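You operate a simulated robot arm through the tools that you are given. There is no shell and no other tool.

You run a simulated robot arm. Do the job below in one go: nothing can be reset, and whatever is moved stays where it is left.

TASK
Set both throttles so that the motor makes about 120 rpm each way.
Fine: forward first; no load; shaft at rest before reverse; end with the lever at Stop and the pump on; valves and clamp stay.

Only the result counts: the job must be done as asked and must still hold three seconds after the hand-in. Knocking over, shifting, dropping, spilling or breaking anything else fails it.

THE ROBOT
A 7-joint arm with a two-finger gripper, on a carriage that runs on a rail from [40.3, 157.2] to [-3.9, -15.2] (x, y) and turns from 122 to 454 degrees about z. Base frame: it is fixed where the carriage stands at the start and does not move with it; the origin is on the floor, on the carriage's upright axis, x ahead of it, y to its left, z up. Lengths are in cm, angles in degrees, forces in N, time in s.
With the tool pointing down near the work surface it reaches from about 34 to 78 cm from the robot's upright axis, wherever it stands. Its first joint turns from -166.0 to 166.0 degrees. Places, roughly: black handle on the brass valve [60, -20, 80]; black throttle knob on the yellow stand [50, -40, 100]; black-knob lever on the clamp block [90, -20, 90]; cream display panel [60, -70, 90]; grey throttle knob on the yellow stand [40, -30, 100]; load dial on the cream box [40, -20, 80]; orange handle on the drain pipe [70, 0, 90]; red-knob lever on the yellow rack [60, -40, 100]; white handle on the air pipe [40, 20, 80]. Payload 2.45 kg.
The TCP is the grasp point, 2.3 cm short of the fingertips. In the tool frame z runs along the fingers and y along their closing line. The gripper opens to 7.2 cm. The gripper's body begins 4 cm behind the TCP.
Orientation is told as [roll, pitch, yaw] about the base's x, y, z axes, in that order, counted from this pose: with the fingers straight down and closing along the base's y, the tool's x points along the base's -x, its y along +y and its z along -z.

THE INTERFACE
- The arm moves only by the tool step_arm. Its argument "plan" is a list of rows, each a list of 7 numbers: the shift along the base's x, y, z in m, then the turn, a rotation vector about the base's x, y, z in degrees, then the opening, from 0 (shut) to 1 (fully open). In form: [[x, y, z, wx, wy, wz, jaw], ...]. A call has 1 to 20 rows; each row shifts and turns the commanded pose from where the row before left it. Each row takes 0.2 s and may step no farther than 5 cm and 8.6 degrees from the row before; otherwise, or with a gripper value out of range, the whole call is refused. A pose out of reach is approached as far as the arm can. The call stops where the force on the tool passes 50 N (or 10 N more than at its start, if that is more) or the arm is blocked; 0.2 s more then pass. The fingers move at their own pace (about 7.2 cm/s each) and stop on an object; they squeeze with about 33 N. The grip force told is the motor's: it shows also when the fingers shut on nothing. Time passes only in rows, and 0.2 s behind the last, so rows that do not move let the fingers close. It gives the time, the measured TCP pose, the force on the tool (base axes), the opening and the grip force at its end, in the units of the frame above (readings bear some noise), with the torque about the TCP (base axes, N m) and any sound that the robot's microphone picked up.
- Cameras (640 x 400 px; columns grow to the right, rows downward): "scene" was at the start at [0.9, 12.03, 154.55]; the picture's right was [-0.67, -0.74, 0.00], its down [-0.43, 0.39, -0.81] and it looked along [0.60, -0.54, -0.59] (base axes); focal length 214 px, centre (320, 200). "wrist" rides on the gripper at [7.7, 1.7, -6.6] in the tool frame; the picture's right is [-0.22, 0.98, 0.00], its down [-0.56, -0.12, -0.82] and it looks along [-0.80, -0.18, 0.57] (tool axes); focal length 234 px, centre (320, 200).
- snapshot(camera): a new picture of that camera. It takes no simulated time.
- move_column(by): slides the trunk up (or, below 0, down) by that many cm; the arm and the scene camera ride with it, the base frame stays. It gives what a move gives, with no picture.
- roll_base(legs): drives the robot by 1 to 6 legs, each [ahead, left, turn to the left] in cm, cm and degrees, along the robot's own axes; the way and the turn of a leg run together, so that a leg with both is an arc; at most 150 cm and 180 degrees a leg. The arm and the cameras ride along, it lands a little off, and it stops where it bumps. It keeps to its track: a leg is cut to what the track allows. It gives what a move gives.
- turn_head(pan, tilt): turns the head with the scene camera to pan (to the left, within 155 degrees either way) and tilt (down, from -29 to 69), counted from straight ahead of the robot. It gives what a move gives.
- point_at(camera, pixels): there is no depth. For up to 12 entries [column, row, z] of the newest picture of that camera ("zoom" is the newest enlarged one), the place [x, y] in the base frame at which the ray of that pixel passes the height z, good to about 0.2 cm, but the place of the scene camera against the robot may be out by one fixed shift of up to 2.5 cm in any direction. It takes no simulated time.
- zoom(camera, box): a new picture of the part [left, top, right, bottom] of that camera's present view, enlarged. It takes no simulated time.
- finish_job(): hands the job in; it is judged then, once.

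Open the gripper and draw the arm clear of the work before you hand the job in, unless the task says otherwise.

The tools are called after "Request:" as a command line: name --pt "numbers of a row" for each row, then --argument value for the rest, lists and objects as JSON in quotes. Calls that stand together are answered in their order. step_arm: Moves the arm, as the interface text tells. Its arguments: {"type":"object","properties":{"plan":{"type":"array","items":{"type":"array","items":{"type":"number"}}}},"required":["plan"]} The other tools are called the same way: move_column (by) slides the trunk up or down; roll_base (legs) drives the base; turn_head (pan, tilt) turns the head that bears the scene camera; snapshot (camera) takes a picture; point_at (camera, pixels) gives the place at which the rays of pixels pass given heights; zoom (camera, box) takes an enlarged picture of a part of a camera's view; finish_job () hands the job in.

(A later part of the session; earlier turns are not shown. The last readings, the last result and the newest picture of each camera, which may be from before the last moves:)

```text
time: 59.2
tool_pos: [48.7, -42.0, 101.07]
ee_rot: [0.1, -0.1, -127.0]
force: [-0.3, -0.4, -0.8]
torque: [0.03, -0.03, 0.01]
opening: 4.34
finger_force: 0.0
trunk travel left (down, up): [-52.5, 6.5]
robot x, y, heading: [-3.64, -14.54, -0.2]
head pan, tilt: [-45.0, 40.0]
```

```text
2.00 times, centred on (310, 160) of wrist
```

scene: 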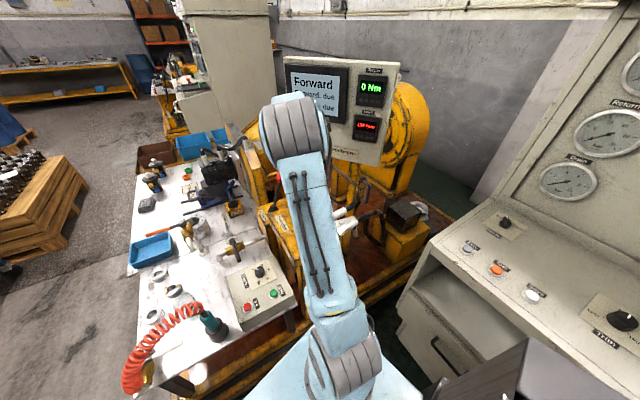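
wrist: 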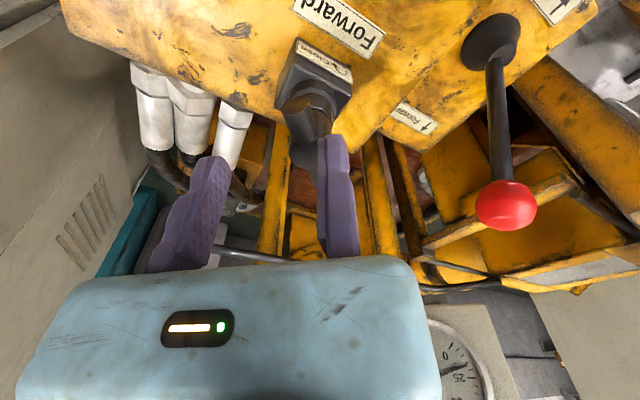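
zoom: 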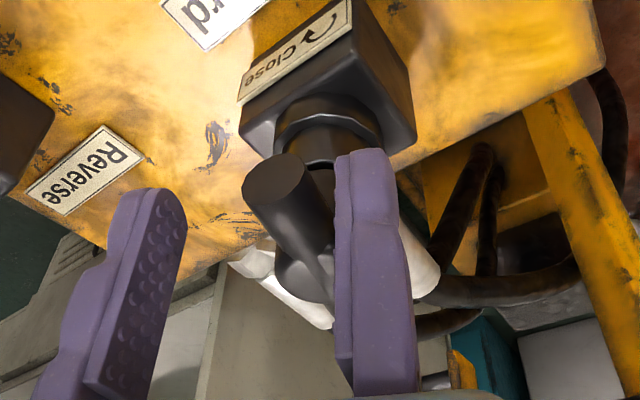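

It now rests at 110 rpm, and the first time it rested at 140 after being held at 120; interpolating, a hold at yaw about -122 should rest at 120. I realign to the bar (about -117) with a refined hub axis of (46.75,-43.4).

Request:
step_arm --pt "0.0004 0.0015 0 0 0 5 0.6" --pt "0.0004 0.0015 0 0 0 5 0.6" --pt "0 0 0 0 0 0 0.6"

Request:
zoom --camera "wrist" --box '[200, 60, 420, 260]'

Request:
zoom --camera "scene" --box '[280, 60, 400, 160]'

```text
time: 60.0
tool_pos: [48.91, -41.63, 100.94]
ee_rot: [0.0, -0.1, -117.1]
force: [0.4, -0.1, 0.8]
torque: [-0.01, -0.01, -0.01]
opening: 4.35
finger_force: 0.0
trunk travel left (down, up): [-52.5, 6.5]
robot x, y, heading: [-3.58, -14.71, 0.1]
head pan, tilt: [-45.0, 40.0]
```

```text
2.00 times, centred on (310, 160) of wrist
```

zoom: 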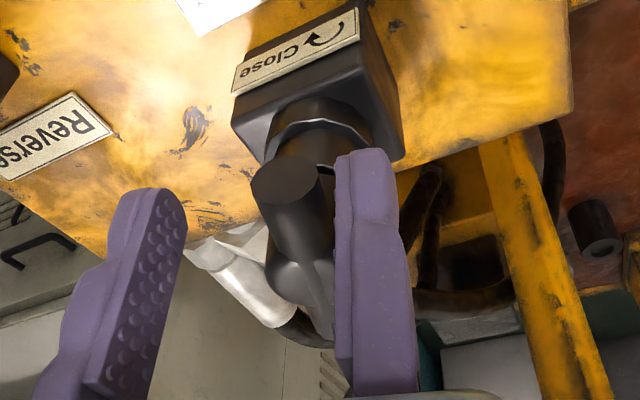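

```text
4.00 times, centred on (340, 110) of scene
```

zoom: 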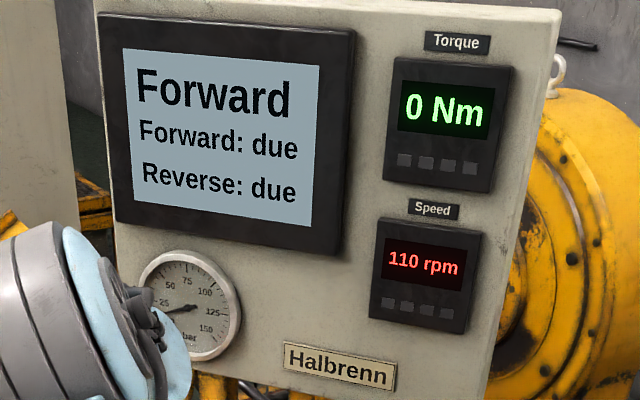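

The bar is parallel to the fixed finger. I close on it, turn 5° clockwise to yaw -122 and read the held value.

Request:
step_arm --pt "-0.0015 0.0005 0 0 0 0 0.35" --pt "-0.0007 0.0003 0 0 0 0 0.1" --pt "0 0 0 0 0 0 0.1" --pt "0 0 0 0 0 0 0.1" --pt "0 0 0 0 0 0 0.1"

Request:
zoom --camera "scene" --box '[280, 60, 400, 160]'

Request:
zoom --camera "wrist" --box '[200, 60, 420, 260]'

```text
time: 61.2
tool_pos: [48.67, -41.49, 100.87]
ee_rot: [0.0, -0.1, -117.1]
force: [-2.0, 3.7, 2.8]
torque: [0.11, 0.0, -0.08]
opening: 1.77
finger_force: 43.2
trunk travel left (down, up): [-52.5, 6.5]
robot x, y, heading: [-3.34, -14.23, 0.1]
head pan, tilt: [-45.0, 40.0]
```

```text
4.00 times, centred on (340, 110) of scene
```

zoom: 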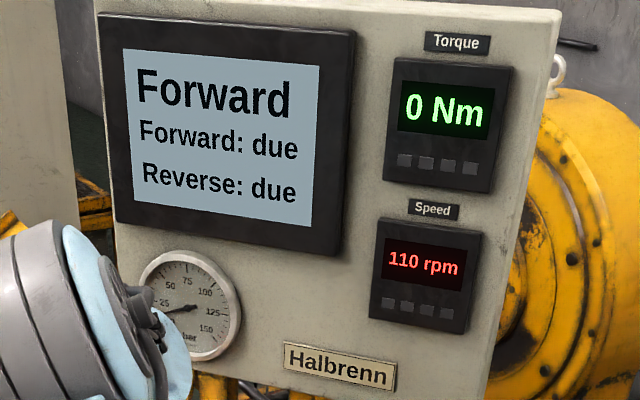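

```text
2.00 times, centred on (310, 160) of wrist
```

zoom: 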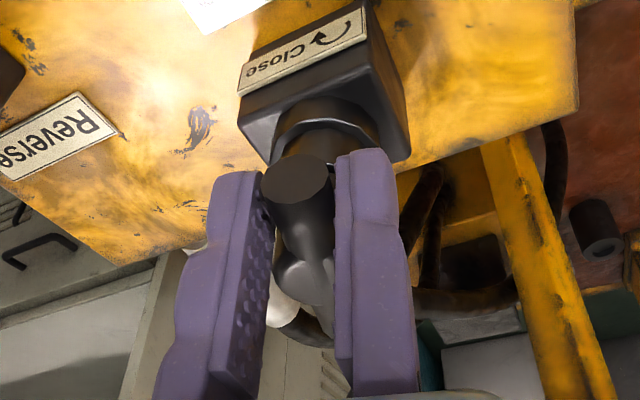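

Gripped at rest with almost no load, still 110. The two spring-backs (about 14.5° of 49°, about 9° of 29.5°) both look like 30% of the turn, so I turn counter-clockwise 7° and expect it to settle about 5° open, at 120.

Request:
step_arm --pt "-0.0012 0.0011 0 0 0 3.5 0.1" --pt "-0.0011 0.0011 0 0 0 3.5 0.1" --pt "0 0 0 0 0 0 0.1" --pt "0 0 0 0 0 0 0.1" --pt "0 0 0 0 0 0 0.1" --pt "0 0 0 0 0 0 0.1" --pt "0 0 0 0 0 0 0.1"

Request:
zoom --camera "scene" --box '[280, 60, 400, 160]'

```text
time: 62.8
tool_pos: [48.43, -41.45, 100.83]
ee_rot: [-0.1, 0.0, -110.1]
force: [-2.2, 7.7, -0.2]
torque: [0.21, 0.0, -0.16]
opening: 1.77
finger_force: 43.1
trunk travel left (down, up): [-52.5, 6.5]
robot x, y, heading: [-3.66, -14.27, -0.1]
head pan, tilt: [-45.0, 40.0]
```

```text
4.00 times, centred on (340, 110) of scene
```

zoom: 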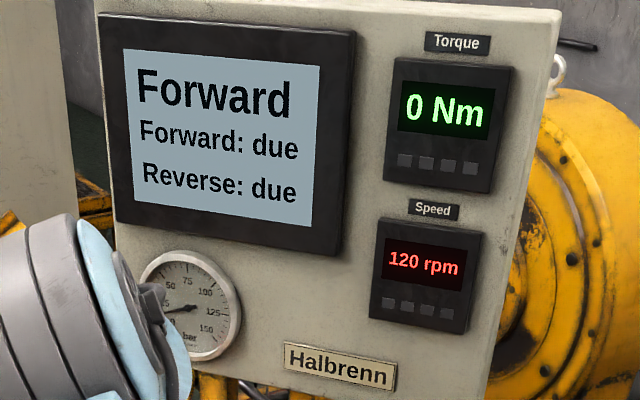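

It reads 120 while held, with only light load. I loosen and then open the jaw, and check the resting value.

Request:
step_arm --pt "0 0 0 0 0 0 0.29" --pt "0 0 0 0 0 0 0.29" --pt "0 0 0 0 0 0 0.29" --pt "0 0 0 0 0 0 0.6" --pt "0 0 0 0 0 0 0.6" --pt "0 0 0 0 0 0 0.6" --pt "0 0 0 0 0 0 0.6" --pt "0 0 0 0 0 0 0.6" --pt "0 0 0 0 0 0 0.6" --pt "0 0 0 0 0 0 0.6"

Request:
zoom --camera "scene" --box '[280, 60, 400, 160]'

Request:
zoom --camera "wrist" --box '[200, 60, 420, 260]'

```text
time: 65.0
tool_pos: [48.44, -41.48, 100.97]
ee_rot: [0.0, 0.0, -110.1]
force: [-0.9, -0.7, -0.4]
torque: [0.01, -0.01, 0.02]
opening: 4.32
finger_force: 0.1
trunk travel left (down, up): [-52.5, 6.5]
robot x, y, heading: [-3.63, -14.56, 0.1]
head pan, tilt: [-45.0, 40.0]
```

```text
4.00 times, centred on (340, 110) of scene
```

zoom: 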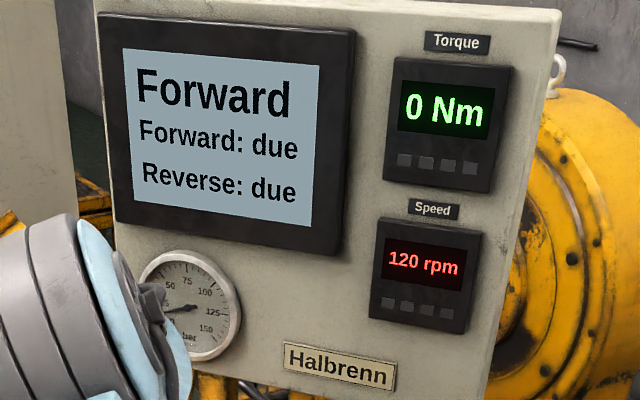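

```text
2.00 times, centred on (310, 160) of wrist
```

zoom: 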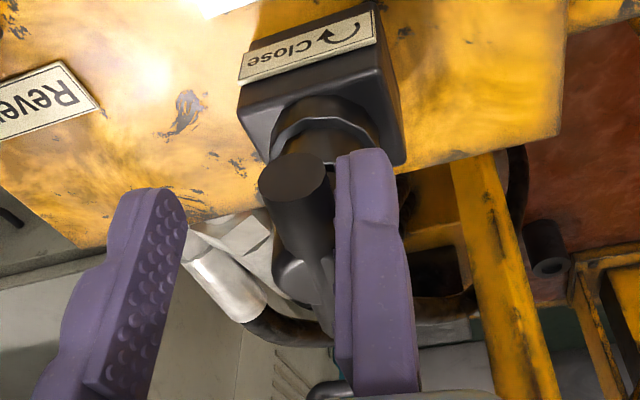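

It rests at 120 rpm with the jaw open. I back the fixed finger off 0.3 cm and rise clear to make sure the reading holds untouched.

Request:
step_arm --pt "0.003 -0.001 0 0 0 0 0.6" --pt "0 0 0.02 0 0 0 0.6" --pt "0 0 0.03 0 0 0 0.6" --pt "0 0 0.04 0 0 0 1" --pt "0 0 0.02 0 0 0 1" --pt "0 0 0 0 0 0 1" --pt "0 0 0 0 0 0 1" --pt "0 0 0 0 0 0 1" --pt "0 0 0 0 0 0 1" --pt "0 0 0 0 0 0 1" --pt "0 0 0 0 0 0 1" --pt "0 0 0 0 0 0 1"

Request:
snapshot --camera "scene"

Request:
zoom --camera "scene" --box '[280, 60, 400, 160]'

Request:
snapshot --camera "wrist"

```text
time: 67.6
tool_pos: [48.8, -41.52, 112.01]
ee_rot: [0.1, -0.1, -110.1]
force: [0.0, 0.1, 0.3]
torque: [0.0, -0.01, 0.0]
opening: 7.22
finger_force: 0.0
trunk travel left (down, up): [-52.5, 6.5]
robot x, y, heading: [-3.73, -14.13, -0.2]
head pan, tilt: [-45.0, 40.0]
```

```text
taken
```

scene: 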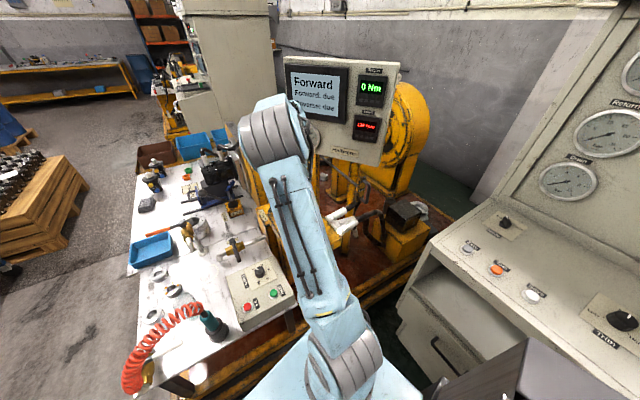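

```text
4.00 times, centred on (340, 110) of scene
```

zoom: 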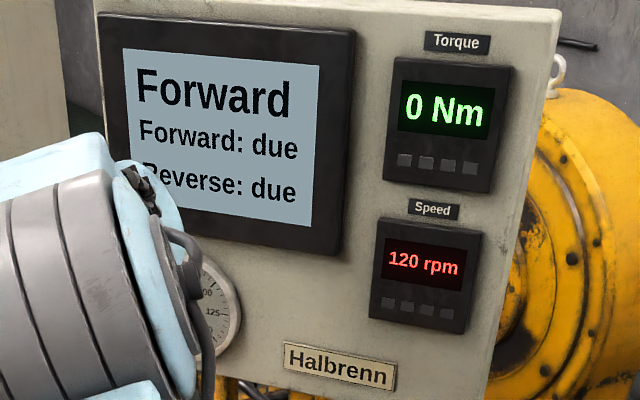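

```text
taken
```

wrist: 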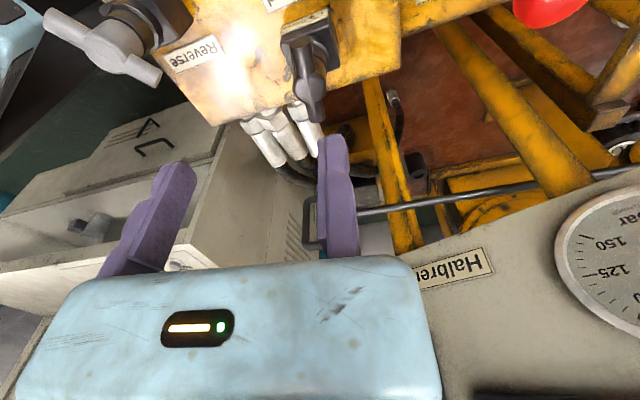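

Untouched, it stays at 120 rpm, though "Forward: due" remains. I measure the bar's resting angle from this view to judge where in the 120 band it lies.

Request:
zoom --camera "wrist" --box '[260, 20, 360, 140]'

```text
3.33 times, centred on (310, 80) of wrist
```

zoom: 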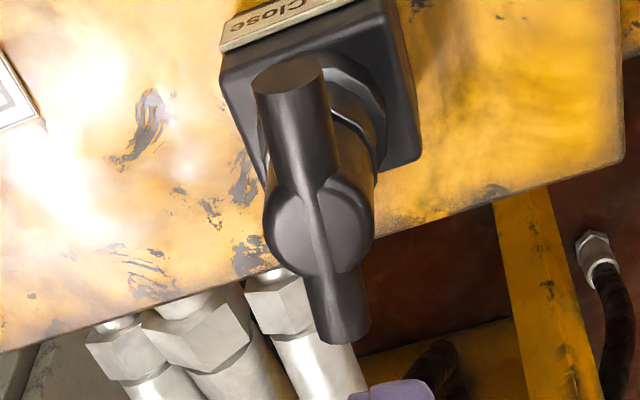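

Request:
point_at --camera "zoom" --pixels '[[288, 75, 100.2], [343, 328, 100.2], [317, 225, 100.2], [257, 85, 100.2], [322, 72, 100.2]]'

```text
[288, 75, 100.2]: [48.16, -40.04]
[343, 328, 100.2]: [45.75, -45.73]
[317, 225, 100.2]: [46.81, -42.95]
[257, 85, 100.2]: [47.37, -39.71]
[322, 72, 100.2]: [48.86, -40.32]
```

The bar lies at about -113°, close to the middle of the 120 band, so Forward is set. Next I return over the lever ball with yaw 0, jaw open, at z≈112, to bring it back to Stop.

Request:
step_arm --pt "0.0104 0 0 0 0 8 1" --pt "0.0104 0 0 0 0 8 1" --pt "0.0104 0 0 0 0 8 1" --pt "0.0104 0 0 0 0 8 1" --pt "0.0104 0 0 0 0 8 1" --pt "0.0104 0 0 0 0 8 1" --pt "0.0104 0 0 0 0 8 1" --pt "0.0104 0 0 0 0 8 1" --pt "0.0104 0 0 0 0 8 1" --pt "0.0104 0 0 0 0 8 1" --pt "0.0104 0 0 0 0 8 1" --pt "0.0104 0 0 0 0 8 1" --pt "0.0104 0 0 0 0 8 1" --pt "0.0092 0 0 0 0 6 1" --pt "0 0 0 0 0 0 1"

Request:
snapshot --camera "wrist"

Request:
zoom --camera "scene" --box '[220, 60, 400, 230]'

```text
time: 70.8
tool_pos: [63.11, -41.55, 111.95]
ee_rot: [0.0, -0.1, 0.1]
force: [0.1, 0.1, 1.1]
torque: [-0.01, -0.02, -0.05]
opening: 7.19
finger_force: 0.2
trunk travel left (down, up): [-52.5, 6.5]
robot x, y, heading: [-4.05, -14.38, 0.2]
head pan, tilt: [-45.0, 40.0]
```

```text
taken
```

wrist: 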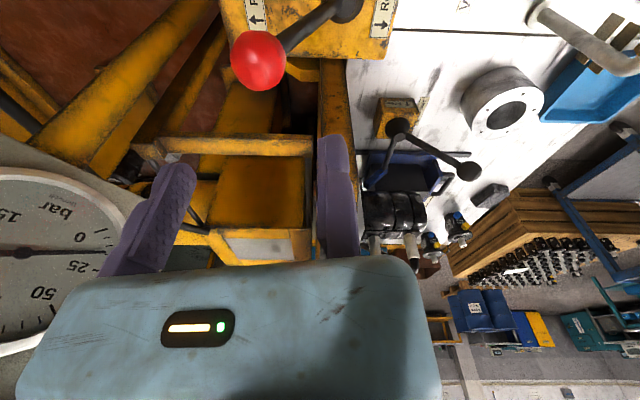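

```text
2.35 times, centred on (310, 145) of scene
```

zoom: 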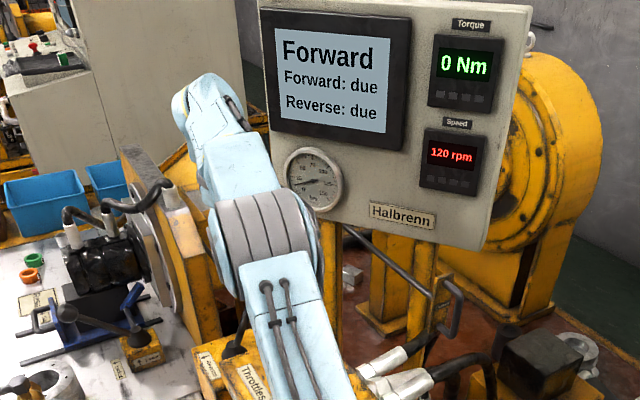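

The ball appears at (257,60), farther toward -y than I assumed (the lever snapped on). I compute its place.

Request:
point_at --camera "wrist" --pixels '[[257, 60, 99], [257, 60, 100], [257, 60, 101], [257, 60, 102], [286, 60, 100]]'

Request:
zoom --camera "wrist" --box '[200, 0, 360, 120]'

```text
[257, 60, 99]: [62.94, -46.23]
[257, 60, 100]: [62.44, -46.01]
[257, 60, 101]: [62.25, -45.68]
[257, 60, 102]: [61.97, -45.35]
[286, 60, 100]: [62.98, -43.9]
```

```text
3.33 times, centred on (280, 60) of wrist
```

zoom: 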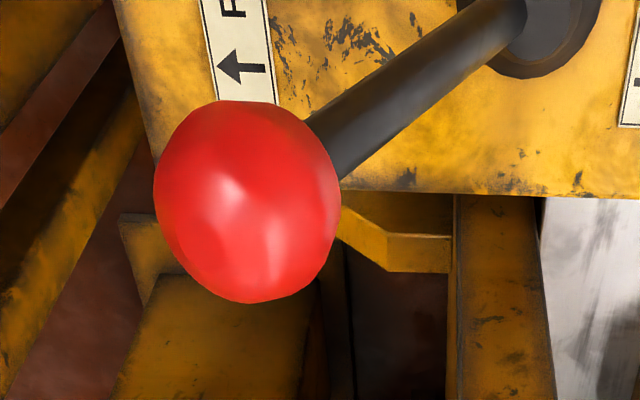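

The ball in Forward sits at (62.5,-46.0,100), about 26° of tilt. I shift to put the fixed finger just on its +y side and descend to z≈101.

Request:
step_arm --pt "-0.005 -0.021 0 0 0 0 1" --pt "0 0 -0.03 0 0 0 1" --pt "0 0 -0.03 0 0 0 1" --pt "0 0 0 0 0 0 1"

Request:
snapshot --camera "wrist"

```text
time: 71.8
tool_pos: [62.68, -43.7, 105.91]
ee_rot: [0.1, -0.1, -0.1]
force: [0.2, -0.4, -0.5]
torque: [0.0, 0.0, -0.02]
opening: 7.18
finger_force: 0.1
trunk travel left (down, up): [-52.5, 6.5]
robot x, y, heading: [-3.38, -14.43, 0.1]
head pan, tilt: [-45.0, 40.0]
```

```text
taken
```

wrist: 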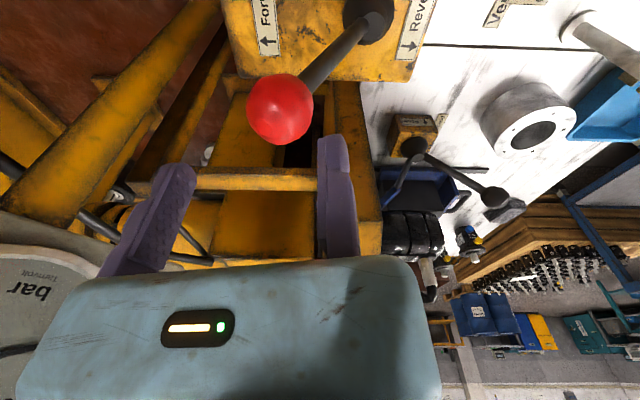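

The ball's right edge is at column 313, leaving about 0.4 cm from the fixed finger. I descend to z≈101 and close loosely around the ball.

Request:
step_arm --pt "0 0 -0.025 0 0 0 1" --pt "0 0 -0.024 0 0 0 1" --pt "0 0 0 0 0 0 0.8" --pt "0 0 0 0 0 0 0.62" --pt "0 0 0 0 0 0 0.62"

Request:
snapshot --camera "wrist"

```text
time: 73.0
tool_pos: [62.71, -43.55, 101.0]
ee_rot: [0.0, -0.1, -0.2]
force: [-0.4, 0.1, -0.4]
torque: [-0.01, 0.01, -0.01]
opening: 4.51
finger_force: 1.0
trunk travel left (down, up): [-52.5, 6.5]
robot x, y, heading: [-3.95, -14.16, -0.1]
head pan, tilt: [-45.0, 40.0]
```

```text
taken
```

wrist: 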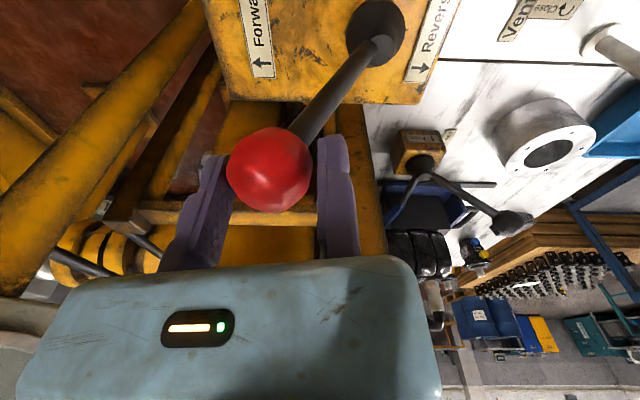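

The ball is held loosely with the moving finger on its -y side. I move it back along the arc to the upright Stop position, (64.3,-38.8).

Request:
step_arm --pt "0.0021 0.0084 0.0039 0 0 0 0.6" --pt "0.0022 0.0087 0.0034 0 0 0 0.6" --pt "0.0022 0.0089 0.0029 0 0 0 0.6" --pt "0.0022 0.0088 0.0024 0 0 0 0.6" --pt "0.0023 0.0091 0.0019 0 0 0 0.6" --pt "0.0023 0.0092 0.0013 0 0 0 0.6" --pt "0.0023 0.0093 0.0008 0 0 0 0.6" --pt "0.0023 0.0088 0.0003 0 0 0 0.6" --pt "0 0 0 0 0 0 0.6"

Request:
snapshot --camera "wrist"

Request:
zoom --camera "scene" --box '[220, 60, 400, 230]'

```text
time: 75.0
tool_pos: [64.42, -36.58, 102.79]
ee_rot: [0.0, -0.1, -0.1]
force: [0.3, -1.5, 0.3]
torque: [-0.01, 0.01, 0.0]
opening: 4.55
finger_force: 1.3
trunk travel left (down, up): [-52.5, 6.5]
robot x, y, heading: [-3.51, -14.12, -0.1]
head pan, tilt: [-45.0, 40.0]
```

```text
taken
```

wrist: 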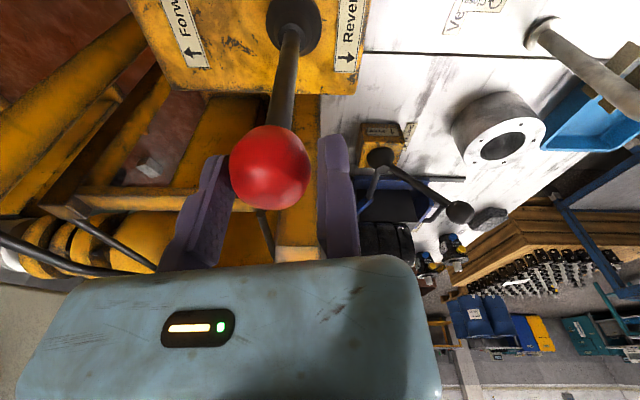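

```text
2.35 times, centred on (310, 145) of scene
```

zoom: 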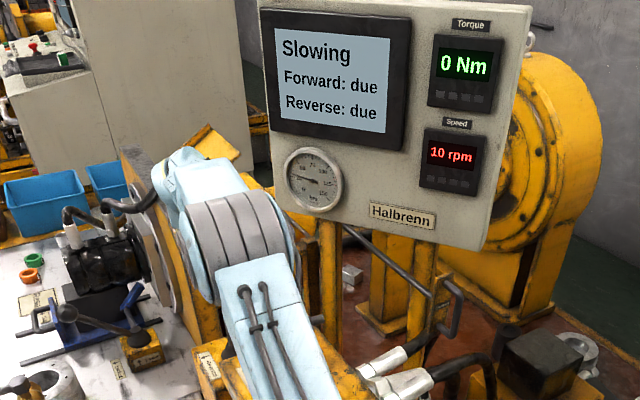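

The panel shows "Slowing", 10 rpm. I wait with the lever held loosely at Stop until the shaft is at rest.

Request:
step_arm --pt "0 0 0 0 0 0 0.66" --pt "0 0 0 0 0 0 0.66" --pt "0 0 0 0 0 0 0.66" --pt "0 0 0 0 0 0 0.66" --pt "0 0 0 0 0 0 0.66" --pt "0 0 0 0 0 0 0.66" --pt "0 0 0 0 0 0 0.66" --pt "0 0 0 0 0 0 0.66"

Request:
snapshot --camera "wrist"

Request:
zoom --camera "scene" --box '[220, 60, 400, 230]'

```text
time: 76.8
tool_pos: [64.42, -36.48, 102.64]
ee_rot: [0.0, -0.3, 0.0]
force: [0.6, 0.2, 0.6]
torque: [-0.03, -0.02, -0.02]
opening: 4.75
finger_force: 0.1
trunk travel left (down, up): [-52.5, 6.5]
robot x, y, heading: [-3.49, -14.01, -0.0]
head pan, tilt: [-45.0, 40.0]
```

```text
taken
```

wrist: 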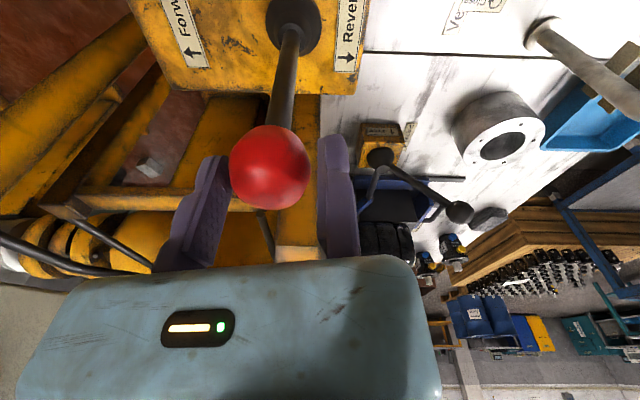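

```text
2.35 times, centred on (310, 145) of scene
```

zoom: 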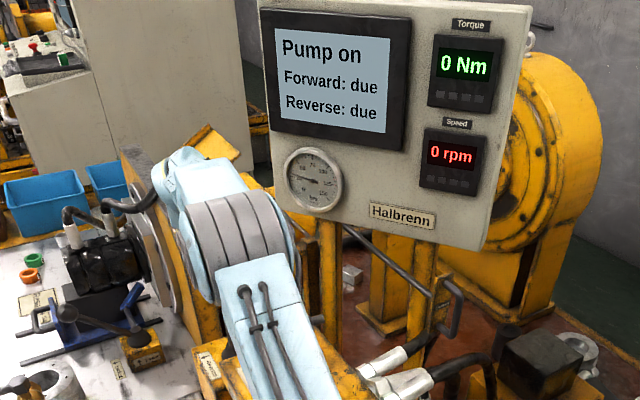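

The shaft is at rest ("Pump on", 0 rpm), but "Forward: due" still stands, so the forward run wasn't counted. I put the lever back to Forward to watch it longer and fine-tune before trying reverse.

Request:
step_arm --pt "-0.0005 -0.003 0 0 0 0 0.66" --pt "-0.0023 -0.0092 -0.0003 0 0 0 0.66" --pt "-0.0023 -0.0093 -0.0008 0 0 0 0.66" --pt "-0.0023 -0.0092 -0.0013 0 0 0 0.66" --pt "-0.0023 -0.0091 -0.0019 0 0 0 0.66" --pt "-0.0022 -0.0088 -0.0024 0 0 0 0.66" --pt "-0.0022 -0.0089 -0.0029 0 0 0 0.66" --pt "0 0 0 0 0 0 0.66" --pt "0 0 0 0 0 0 1" --pt "0 0 0 0 0 0 1"

Request:
snapshot --camera "wrist"

Request:
zoom --camera "scene" --box '[220, 60, 400, 230]'

```text
time: 79.0
tool_pos: [63.15, -42.29, 101.83]
ee_rot: [-0.1, 0.0, -0.1]
force: [-0.2, -0.3, -0.5]
torque: [-0.03, 0.0, 0.0]
opening: 7.21
finger_force: 0.0
trunk travel left (down, up): [-52.5, 6.5]
robot x, y, heading: [-3.61, -14.5, 0.0]
head pan, tilt: [-45.0, 40.0]
```

```text
taken
```

wrist: 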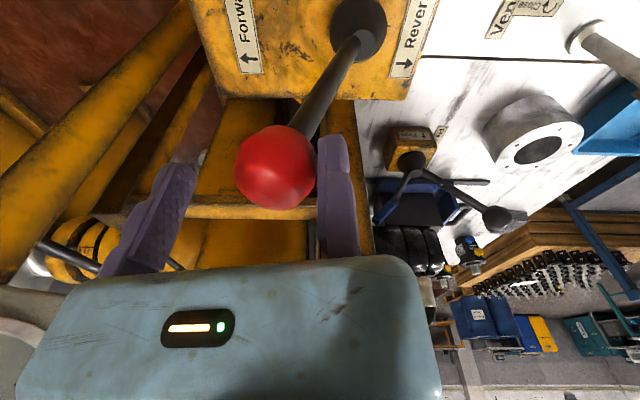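

```text
2.35 times, centred on (310, 145) of scene
```

zoom: 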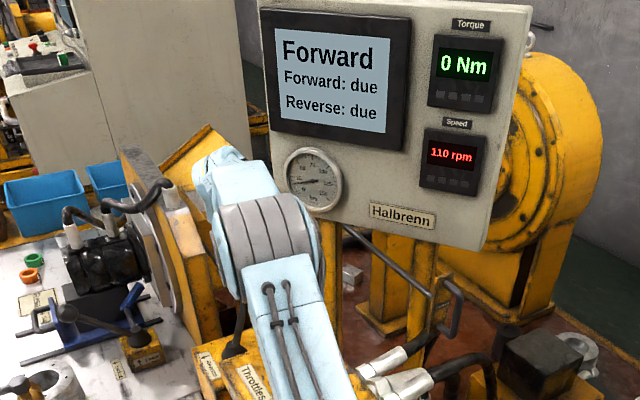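

It is in Forward and spinning up, 110 rpm so far. The ball may not be at the lever's full throw, so I push the remaining 1.7 cm along the arc and watch.

Request:
step_arm --pt "-0.0022 -0.0087 -0.0034 0 0 0 1" --pt "-0.0021 -0.0084 -0.0039 0 0 0 1" --pt "0 0 0 0 0 0 1" --pt "0 0 0 0 0 0 1" --pt "0 0 0 0 0 0 1" --pt "0 0 0 0 0 0 1" --pt "0 0 0 0 0 0 1"

Request:
snapshot --camera "wrist"

Request:
zoom --camera "scene" --box '[220, 60, 400, 230]'

```text
time: 80.6
tool_pos: [62.63, -43.92, 100.96]
ee_rot: [0.0, -0.1, -0.1]
force: [-1.3, 0.1, 0.0]
torque: [-0.01, 0.02, -0.04]
opening: 7.22
finger_force: 0.1
trunk travel left (down, up): [-52.5, 6.5]
robot x, y, heading: [-3.8, -14.35, -0.3]
head pan, tilt: [-45.0, 40.0]
```

```text
taken
```

wrist: 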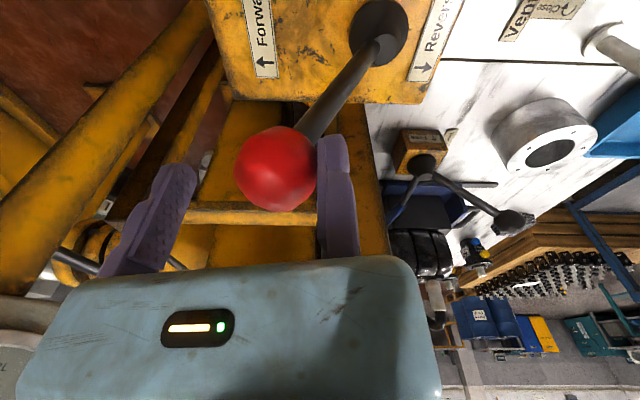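

```text
2.35 times, centred on (310, 145) of scene
```

zoom: 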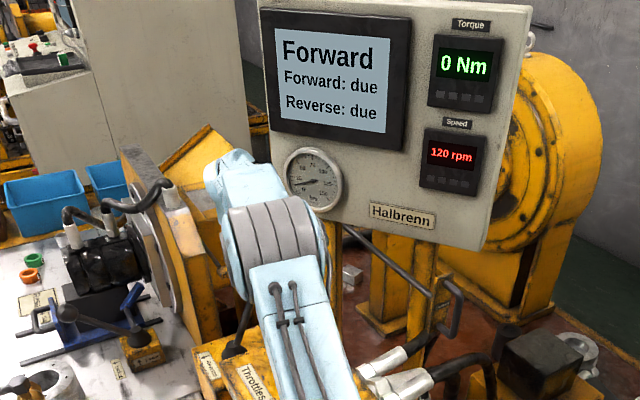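

The lever is fully over and the speed reads 120. I back off, rise clear and wait longer, watching the panel.

Request:
step_arm --pt "0 0.004 0 0 0 0 1" --pt "0 0 0.03 0 0 0 1" --pt "0 0 0.04 0 0 0 1" --pt "0 0 0.03 0 0 0 1" --pt "0 0 0 0 0 0 1" --pt "0 0 0 0 0 0 1" --pt "0 0 0 0 0 0 1" --pt "0 0 0 0 0 0 1" --pt "0 0 0 0 0 0 1" --pt "0 0 0 0 0 0 1" --pt "0 0 0 0 0 0 1" --pt "0 0 0 0 0 0 1" --pt "0 0 0 0 0 0 1" --pt "0 0 0 0 0 0 1" --pt "0 0 0 0 0 0 1" --pt "0 0 0 0 0 0 1" --pt "0 0 0 0 0 0 1" --pt "0 0 0 0 0 0 1" --pt "0 0 0 0 0 0 1" --pt "0 0 0 0 0 0 1"

Request:
zoom --camera "scene" --box '[220, 60, 400, 230]'

Request:
snapshot --camera "wrist"

```text
time: 84.8
tool_pos: [62.66, -43.65, 111.13]
ee_rot: [-0.1, 0.0, -0.1]
force: [0.8, 0.5, -0.6]
torque: [-0.01, -0.04, -0.02]
opening: 7.19
finger_force: 0.0
trunk travel left (down, up): [-52.5, 6.5]
robot x, y, heading: [-3.71, -14.2, 0.1]
head pan, tilt: [-45.0, 40.0]
```

```text
2.35 times, centred on (310, 145) of scene
```

zoom: 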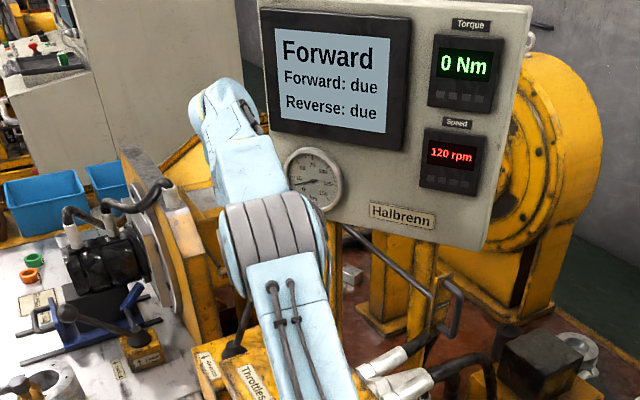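

```text
taken
```

wrist: 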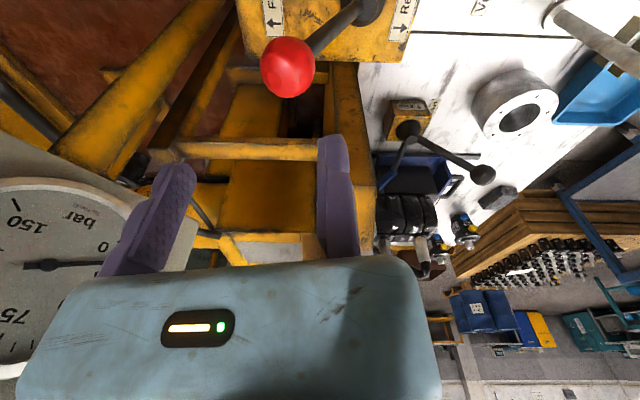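

Still 120 rpm and "due". I wait another four seconds and read the panel again.

Request:
step_arm --pt "0 0 0 0 0 0 1" --pt "0 0 0 0 0 0 1" --pt "0 0 0 0 0 0 1" --pt "0 0 0 0 0 0 1" --pt "0 0 0 0 0 0 1" --pt "0 0 0 0 0 0 1" --pt "0 0 0 0 0 0 1" --pt "0 0 0 0 0 0 1" --pt "0 0 0 0 0 0 1" --pt "0 0 0 0 0 0 1" --pt "0 0 0 0 0 0 1" --pt "0 0 0 0 0 0 1" --pt "0 0 0 0 0 0 1" --pt "0 0 0 0 0 0 1" --pt "0 0 0 0 0 0 1" --pt "0 0 0 0 0 0 1" --pt "0 0 0 0 0 0 1" --pt "0 0 0 0 0 0 1" --pt "0 0 0 0 0 0 1" --pt "0 0 0 0 0 0 1"

Request:
zoom --camera "scene" --box '[280, 60, 400, 160]'

```text
time: 89.0
tool_pos: [62.61, -43.59, 111.08]
ee_rot: [-0.1, -0.2, -0.1]
force: [0.8, -0.2, -0.2]
torque: [0.03, -0.01, -0.03]
opening: 7.19
finger_force: 0.1
trunk travel left (down, up): [-52.5, 6.5]
robot x, y, heading: [-3.74, -14.2, -0.1]
head pan, tilt: [-45.0, 40.0]
```

```text
4.00 times, centred on (340, 110) of scene
```

zoom: 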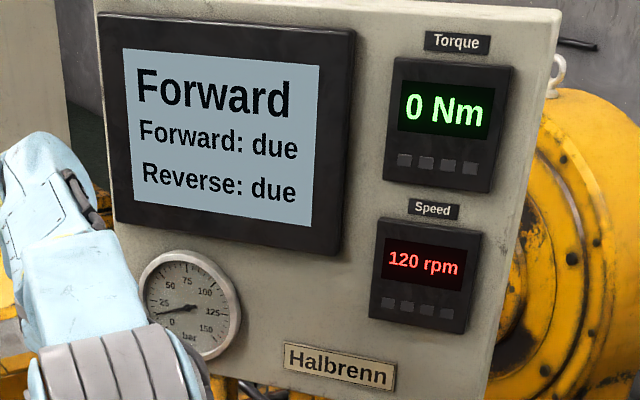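

Still "due" after nine hands-off seconds at 120. While it keeps running I go back over the black throttle, turning to yaw -113, and check the panel again there.

Request:
step_arm --pt "-0.00986 0.0014 0 0 0 -8.07 1" --pt "-0.00986 0.0014 0 0 0 -8.07 1" --pt "-0.00986 0.0014 0 0 0 -8.07 1" --pt "-0.00986 0.0014 0 0 0 -8.07 1" --pt "-0.00986 0.0014 0 0 0 -8.07 1" --pt "-0.00986 0.0014 0 0 0 -8.07 1" --pt "-0.00986 0.0014 0 0 0 -8.07 1" --pt "-0.00986 0.0014 0 0 0 -8.07 1" --pt "-0.00986 0.0014 0 0 0 -8.07 1" --pt "-0.00986 0.0014 0 0 0 -8.07 1" --pt "-0.00986 0.0014 0 0 0 -8.07 1" --pt "-0.00986 0.0014 0 0 0 -8.07 1" --pt "-0.00986 0.0014 0 0 0 -8.07 1" --pt "-0.00986 0.0014 0 0 0 -8.07 1" --pt "0 0 0 0 0 0 1" --pt "0 0 0 0 0 0 1" --pt "0 0 0 0 0 0 1" --pt "0 0 0 0 0 0 1"

Request:
zoom --camera "scene" --box '[280, 60, 400, 160]'

Request:
snapshot --camera "wrist"

Request:
zoom --camera "wrist" --box '[260, 20, 360, 140]'

```text
time: 92.8
tool_pos: [48.79, -41.66, 110.92]
ee_rot: [0.0, -0.1, -113.0]
force: [-0.3, -1.0, 0.8]
torque: [0.0, 0.01, 0.01]
opening: 7.2
finger_force: 0.1
trunk travel left (down, up): [-52.5, 6.5]
robot x, y, heading: [-3.62, -14.75, -0.1]
head pan, tilt: [-45.0, 40.0]
```

```text
4.00 times, centred on (340, 110) of scene
```

zoom: 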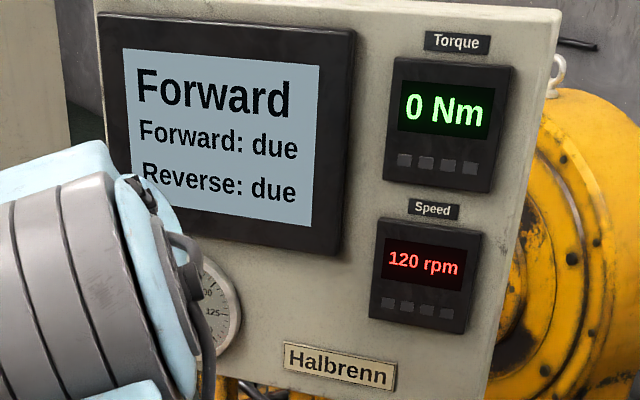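

```text
taken
```

wrist: 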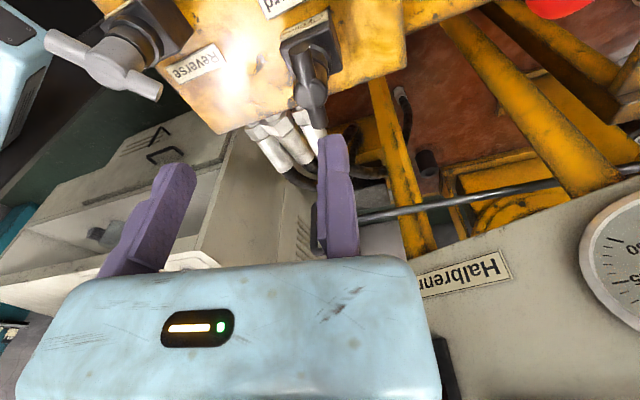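

```text
3.33 times, centred on (310, 80) of wrist
```

zoom: 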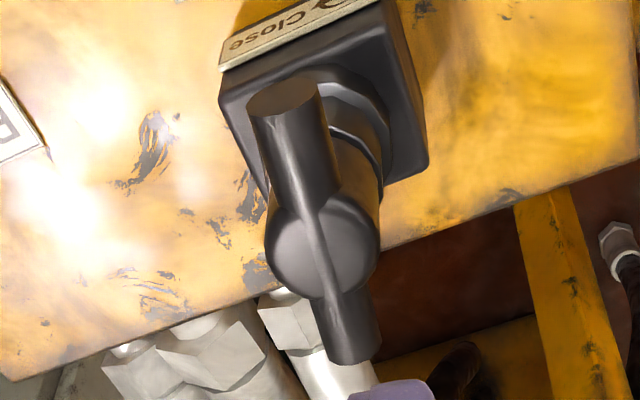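

The panel's unchanged at 120. I measure the bar's angle again from this pose.

Request:
point_at --camera "zoom" --pixels '[[284, 96, 100.2], [353, 346, 100.2], [319, 245, 100.2]]'

```text
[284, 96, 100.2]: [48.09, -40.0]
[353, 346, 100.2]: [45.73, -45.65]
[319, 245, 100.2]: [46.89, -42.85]
```

The bar rests at about -112.7°, near mid-band. Before touching it again I let the run go on longer to see whether the panel simply needs more time.

Request:
step_arm --pt "0 0 0 0 0 0 1" --pt "0 0 0 0 0 0 1" --pt "0 0 0 0 0 0 1" --pt "0 0 0 0 0 0 1" --pt "0 0 0 0 0 0 1" --pt "0 0 0 0 0 0 1" --pt "0 0 0 0 0 0 1" --pt "0 0 0 0 0 0 1" --pt "0 0 0 0 0 0 1" --pt "0 0 0 0 0 0 1" --pt "0 0 0 0 0 0 1" --pt "0 0 0 0 0 0 1" --pt "0 0 0 0 0 0 1" --pt "0 0 0 0 0 0 1" --pt "0 0 0 0 0 0 1" --pt "0 0 0 0 0 0 1" --pt "0 0 0 0 0 0 1" --pt "0 0 0 0 0 0 1" --pt "0 0 0 0 0 0 1" --pt "0 0 0 0 0 0 1"

Request:
step_arm --pt "0 0 0 0 0 0 1" --pt "0 0 0 0 0 0 1" --pt "0 0 0 0 0 0 1" --pt "0 0 0 0 0 0 1" --pt "0 0 0 0 0 0 1" --pt "0 0 0 0 0 0 1" --pt "0 0 0 0 0 0 1" --pt "0 0 0 0 0 0 1" --pt "0 0 0 0 0 0 1" --pt "0 0 0 0 0 0 1" --pt "0 0 0 0 0 0 1" --pt "0 0 0 0 0 0 1" --pt "0 0 0 0 0 0 1" --pt "0 0 0 0 0 0 1" --pt "0 0 0 0 0 0 1" --pt "0 0 0 0 0 0 1" --pt "0 0 0 0 0 0 1" --pt "0 0 0 0 0 0 1" --pt "0 0 0 0 0 0 1" --pt "0 0 0 0 0 0 1"

Request:
zoom --camera "scene" --box '[280, 60, 400, 160]'

```text
time: 97.0
tool_pos: [48.82, -41.6, 111.02]
ee_rot: [0.1, -0.1, -113.1]
force: [0.1, -0.1, -0.4]
torque: [0.03, 0.03, 0.01]
opening: 7.2
finger_force: 0.1
trunk travel left (down, up): [-52.5, 6.5]
robot x, y, heading: [-3.71, -14.28, 0.1]
head pan, tilt: [-45.0, 40.0]
```

```text
time: 101.2
tool_pos: [48.79, -41.63, 110.98]
ee_rot: [-0.1, -0.2, -112.9]
force: [0.4, 0.3, 0.0]
torque: [0.01, -0.01, -0.01]
opening: 7.2
finger_force: 0.0
trunk travel left (down, up): [-52.5, 6.5]
robot x, y, heading: [-3.03, -13.83, 0.2]
head pan, tilt: [-45.0, 40.0]
```

```text
4.00 times, centred on (340, 110) of scene
```

zoom: 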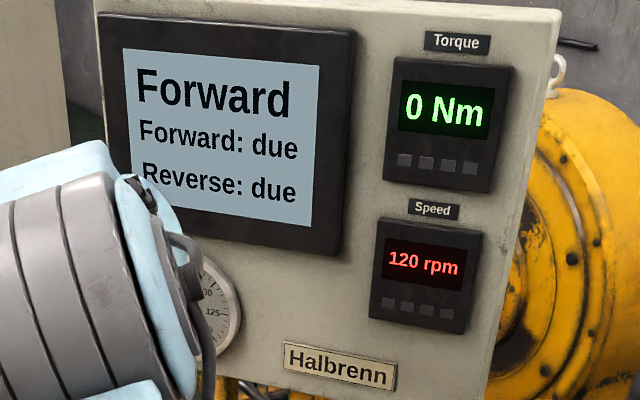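

Time alone doesn't change "due", so the true speed may sit off-centre behind the coarse readout. I'll make a small trim: descend, grip the arm again at yaw -113, and check.

Request:
step_arm --pt "0 0 -0.03 0 0 0 0.6" --pt "0 0 -0.03 0 0 0 0.6" --pt "0 0 -0.025 0 0 0 0.6" --pt "0 0 -0.015 0 0 0 0.6" --pt "0 0 0 0 0 0 0.6"

Request:
zoom --camera "wrist" --box '[200, 60, 420, 260]'

```text
time: 102.4
tool_pos: [48.84, -41.56, 100.94]
ee_rot: [0.0, 0.0, -113.0]
force: [-0.1, 0.2, 0.6]
torque: [0.01, 0.02, 0.01]
opening: 4.31
finger_force: 0.0
trunk travel left (down, up): [-52.5, 6.5]
robot x, y, heading: [-3.55, -14.18, -0.1]
head pan, tilt: [-45.0, 40.0]
```

```text
2.00 times, centred on (310, 160) of wrist
```

zoom: 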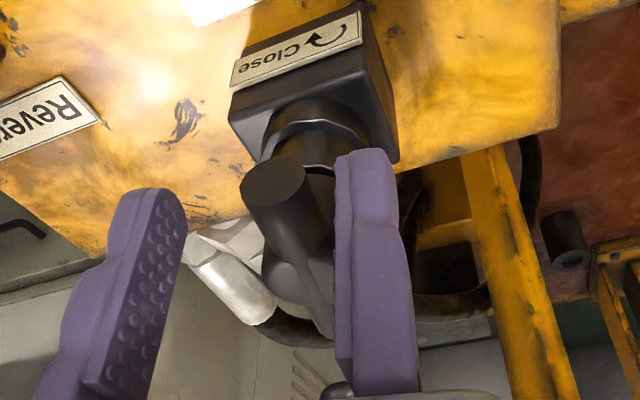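

The bar sits beside the fixed finger. I close on it at this yaw, then turn 2° clockwise, and read the panel.

Request:
step_arm --pt "-0.0013 0.0006 0 0 0 0 0.35" --pt "-0.001 0.0004 0 0 0 0 0.1" --pt "0 0 0 0 0 0 0.1" --pt "0 0 0 0 0 0 0.1" --pt "0 0 0 0 0 0 0.1" --pt "0 0 0 0 0 0 0.1" --pt "0 0 0 0 0 0 0.1" --pt "0 0 0 0 0 0 0.1" --pt "0 0 0 0 0 0 0.1"

Request:
zoom --camera "scene" --box '[280, 60, 400, 160]'

Request:
zoom --camera "wrist" --box '[200, 60, 420, 260]'

```text
time: 104.4
tool_pos: [48.62, -41.4, 100.95]
ee_rot: [0.0, -0.2, -113.0]
force: [-3.5, 7.3, -5.2]
torque: [0.21, 0.0, -0.19]
opening: 1.82
finger_force: 43.9
trunk travel left (down, up): [-52.5, 6.5]
robot x, y, heading: [-3.54, -14.07, -0.1]
head pan, tilt: [-45.0, 40.0]
```

```text
4.00 times, centred on (340, 110) of scene
```

zoom: 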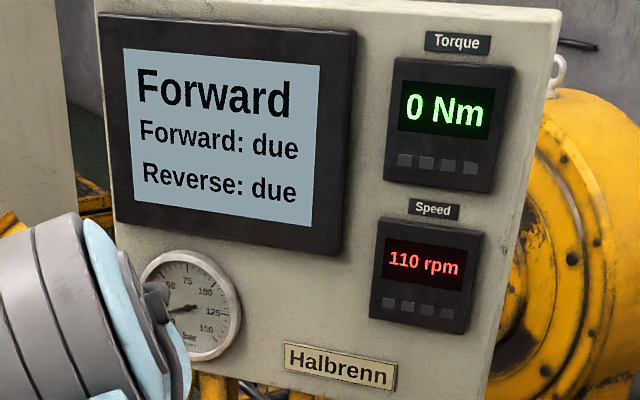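

```text
2.00 times, centred on (310, 160) of wrist
```

zoom: 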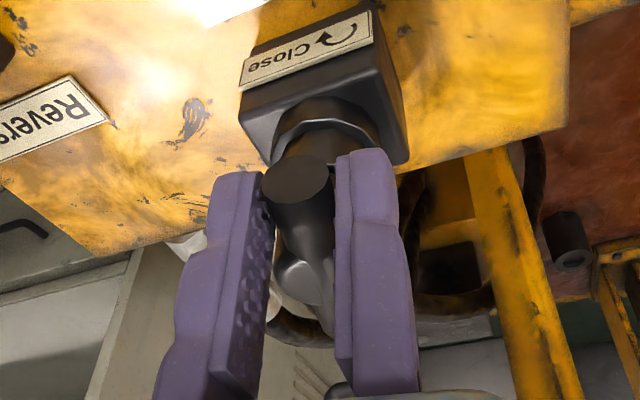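

Clamping pressed the bar a few degrees clockwise, to 110. Keeping this firm grip, I sweep counter-clockwise in small steps to map where the reading flips.

Request:
step_arm --pt "-0.0005 0.0005 0 0 0 1.5 0.1" --pt "0 0 0 0 0 0 0.1" --pt "0 0 0 0 0 0 0.1" --pt "0 0 0 0 0 0 0.1" --pt "0 0 0 0 0 0 0.1"

Request:
zoom --camera "scene" --box '[340, 110, 390, 140]'

Request:
step_arm --pt "-0.0005 0.0005 0 0 0 1.5 0.1" --pt "0 0 0 0 0 0 0.1" --pt "0 0 0 0 0 0 0.1" --pt "0 0 0 0 0 0 0.1" --pt "0 0 0 0 0 0 0.1"

Request:
zoom --camera "scene" --box '[340, 110, 390, 140]'

Request:
step_arm --pt "-0.0005 0.0005 0 0 0 1.5 0.1" --pt "0 0 0 0 0 0 0.1" --pt "0 0 0 0 0 0 0.1" --pt "0 0 0 0 0 0 0.1" --pt "0 0 0 0 0 0 0.1"

Request:
zoom --camera "scene" --box '[340, 110, 390, 140]'

```text
time: 105.6
tool_pos: [48.55, -41.41, 100.94]
ee_rot: [-0.1, -0.1, -111.5]
force: [-4.2, 8.6, -9.0]
torque: [0.22, 0.01, -0.21]
opening: 1.8
finger_force: 43.3
trunk travel left (down, up): [-52.5, 6.5]
robot x, y, heading: [-3.75, -14.14, 0.1]
head pan, tilt: [-45.0, 40.0]
```

```text
12.80 times, centred on (365, 125) of scene
```

zoom: 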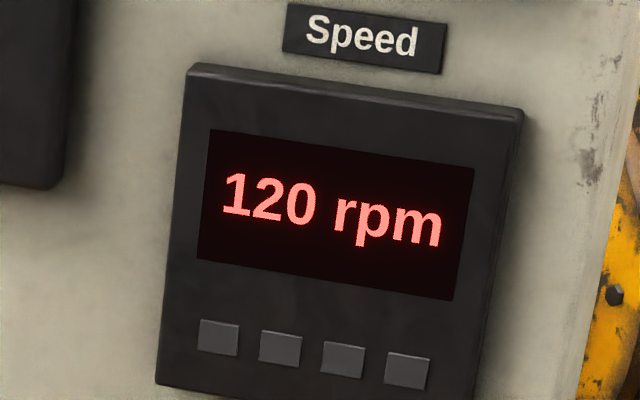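

```text
time: 106.8
tool_pos: [48.52, -41.23, 101.01]
ee_rot: [-0.1, 0.0, -110.0]
force: [-5.5, 9.7, -12.8]
torque: [0.21, 0.03, -0.33]
opening: 1.76
finger_force: 43.1
trunk travel left (down, up): [-52.5, 6.5]
robot x, y, heading: [-3.65, -14.17, 0.0]
head pan, tilt: [-45.0, 40.0]
```

```text
12.80 times, centred on (365, 125) of scene
```

zoom: 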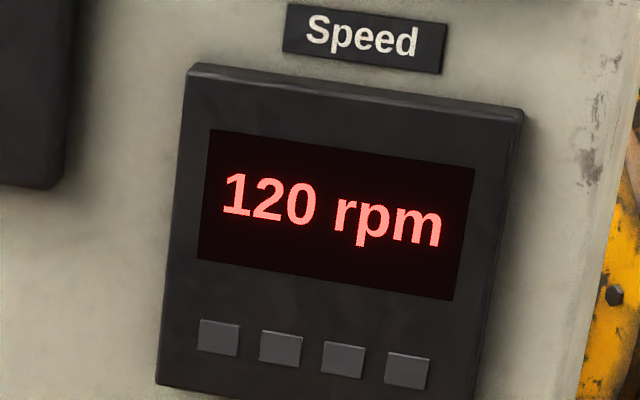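

```text
time: 108.0
tool_pos: [48.47, -41.12, 100.95]
ee_rot: [-0.1, -0.1, -108.6]
force: [-7.4, 10.1, -15.5]
torque: [0.21, 0.0, -0.27]
opening: 1.79
finger_force: 43.8
trunk travel left (down, up): [-52.5, 6.5]
robot x, y, heading: [-3.69, -14.19, 0.1]
head pan, tilt: [-45.0, 40.0]
```

```text
12.80 times, centred on (365, 125) of scene
```

zoom: 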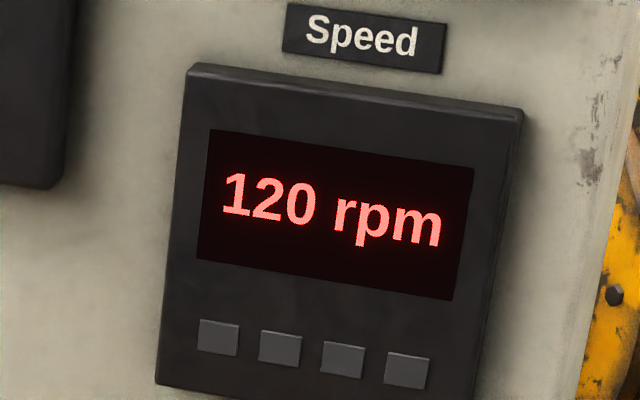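

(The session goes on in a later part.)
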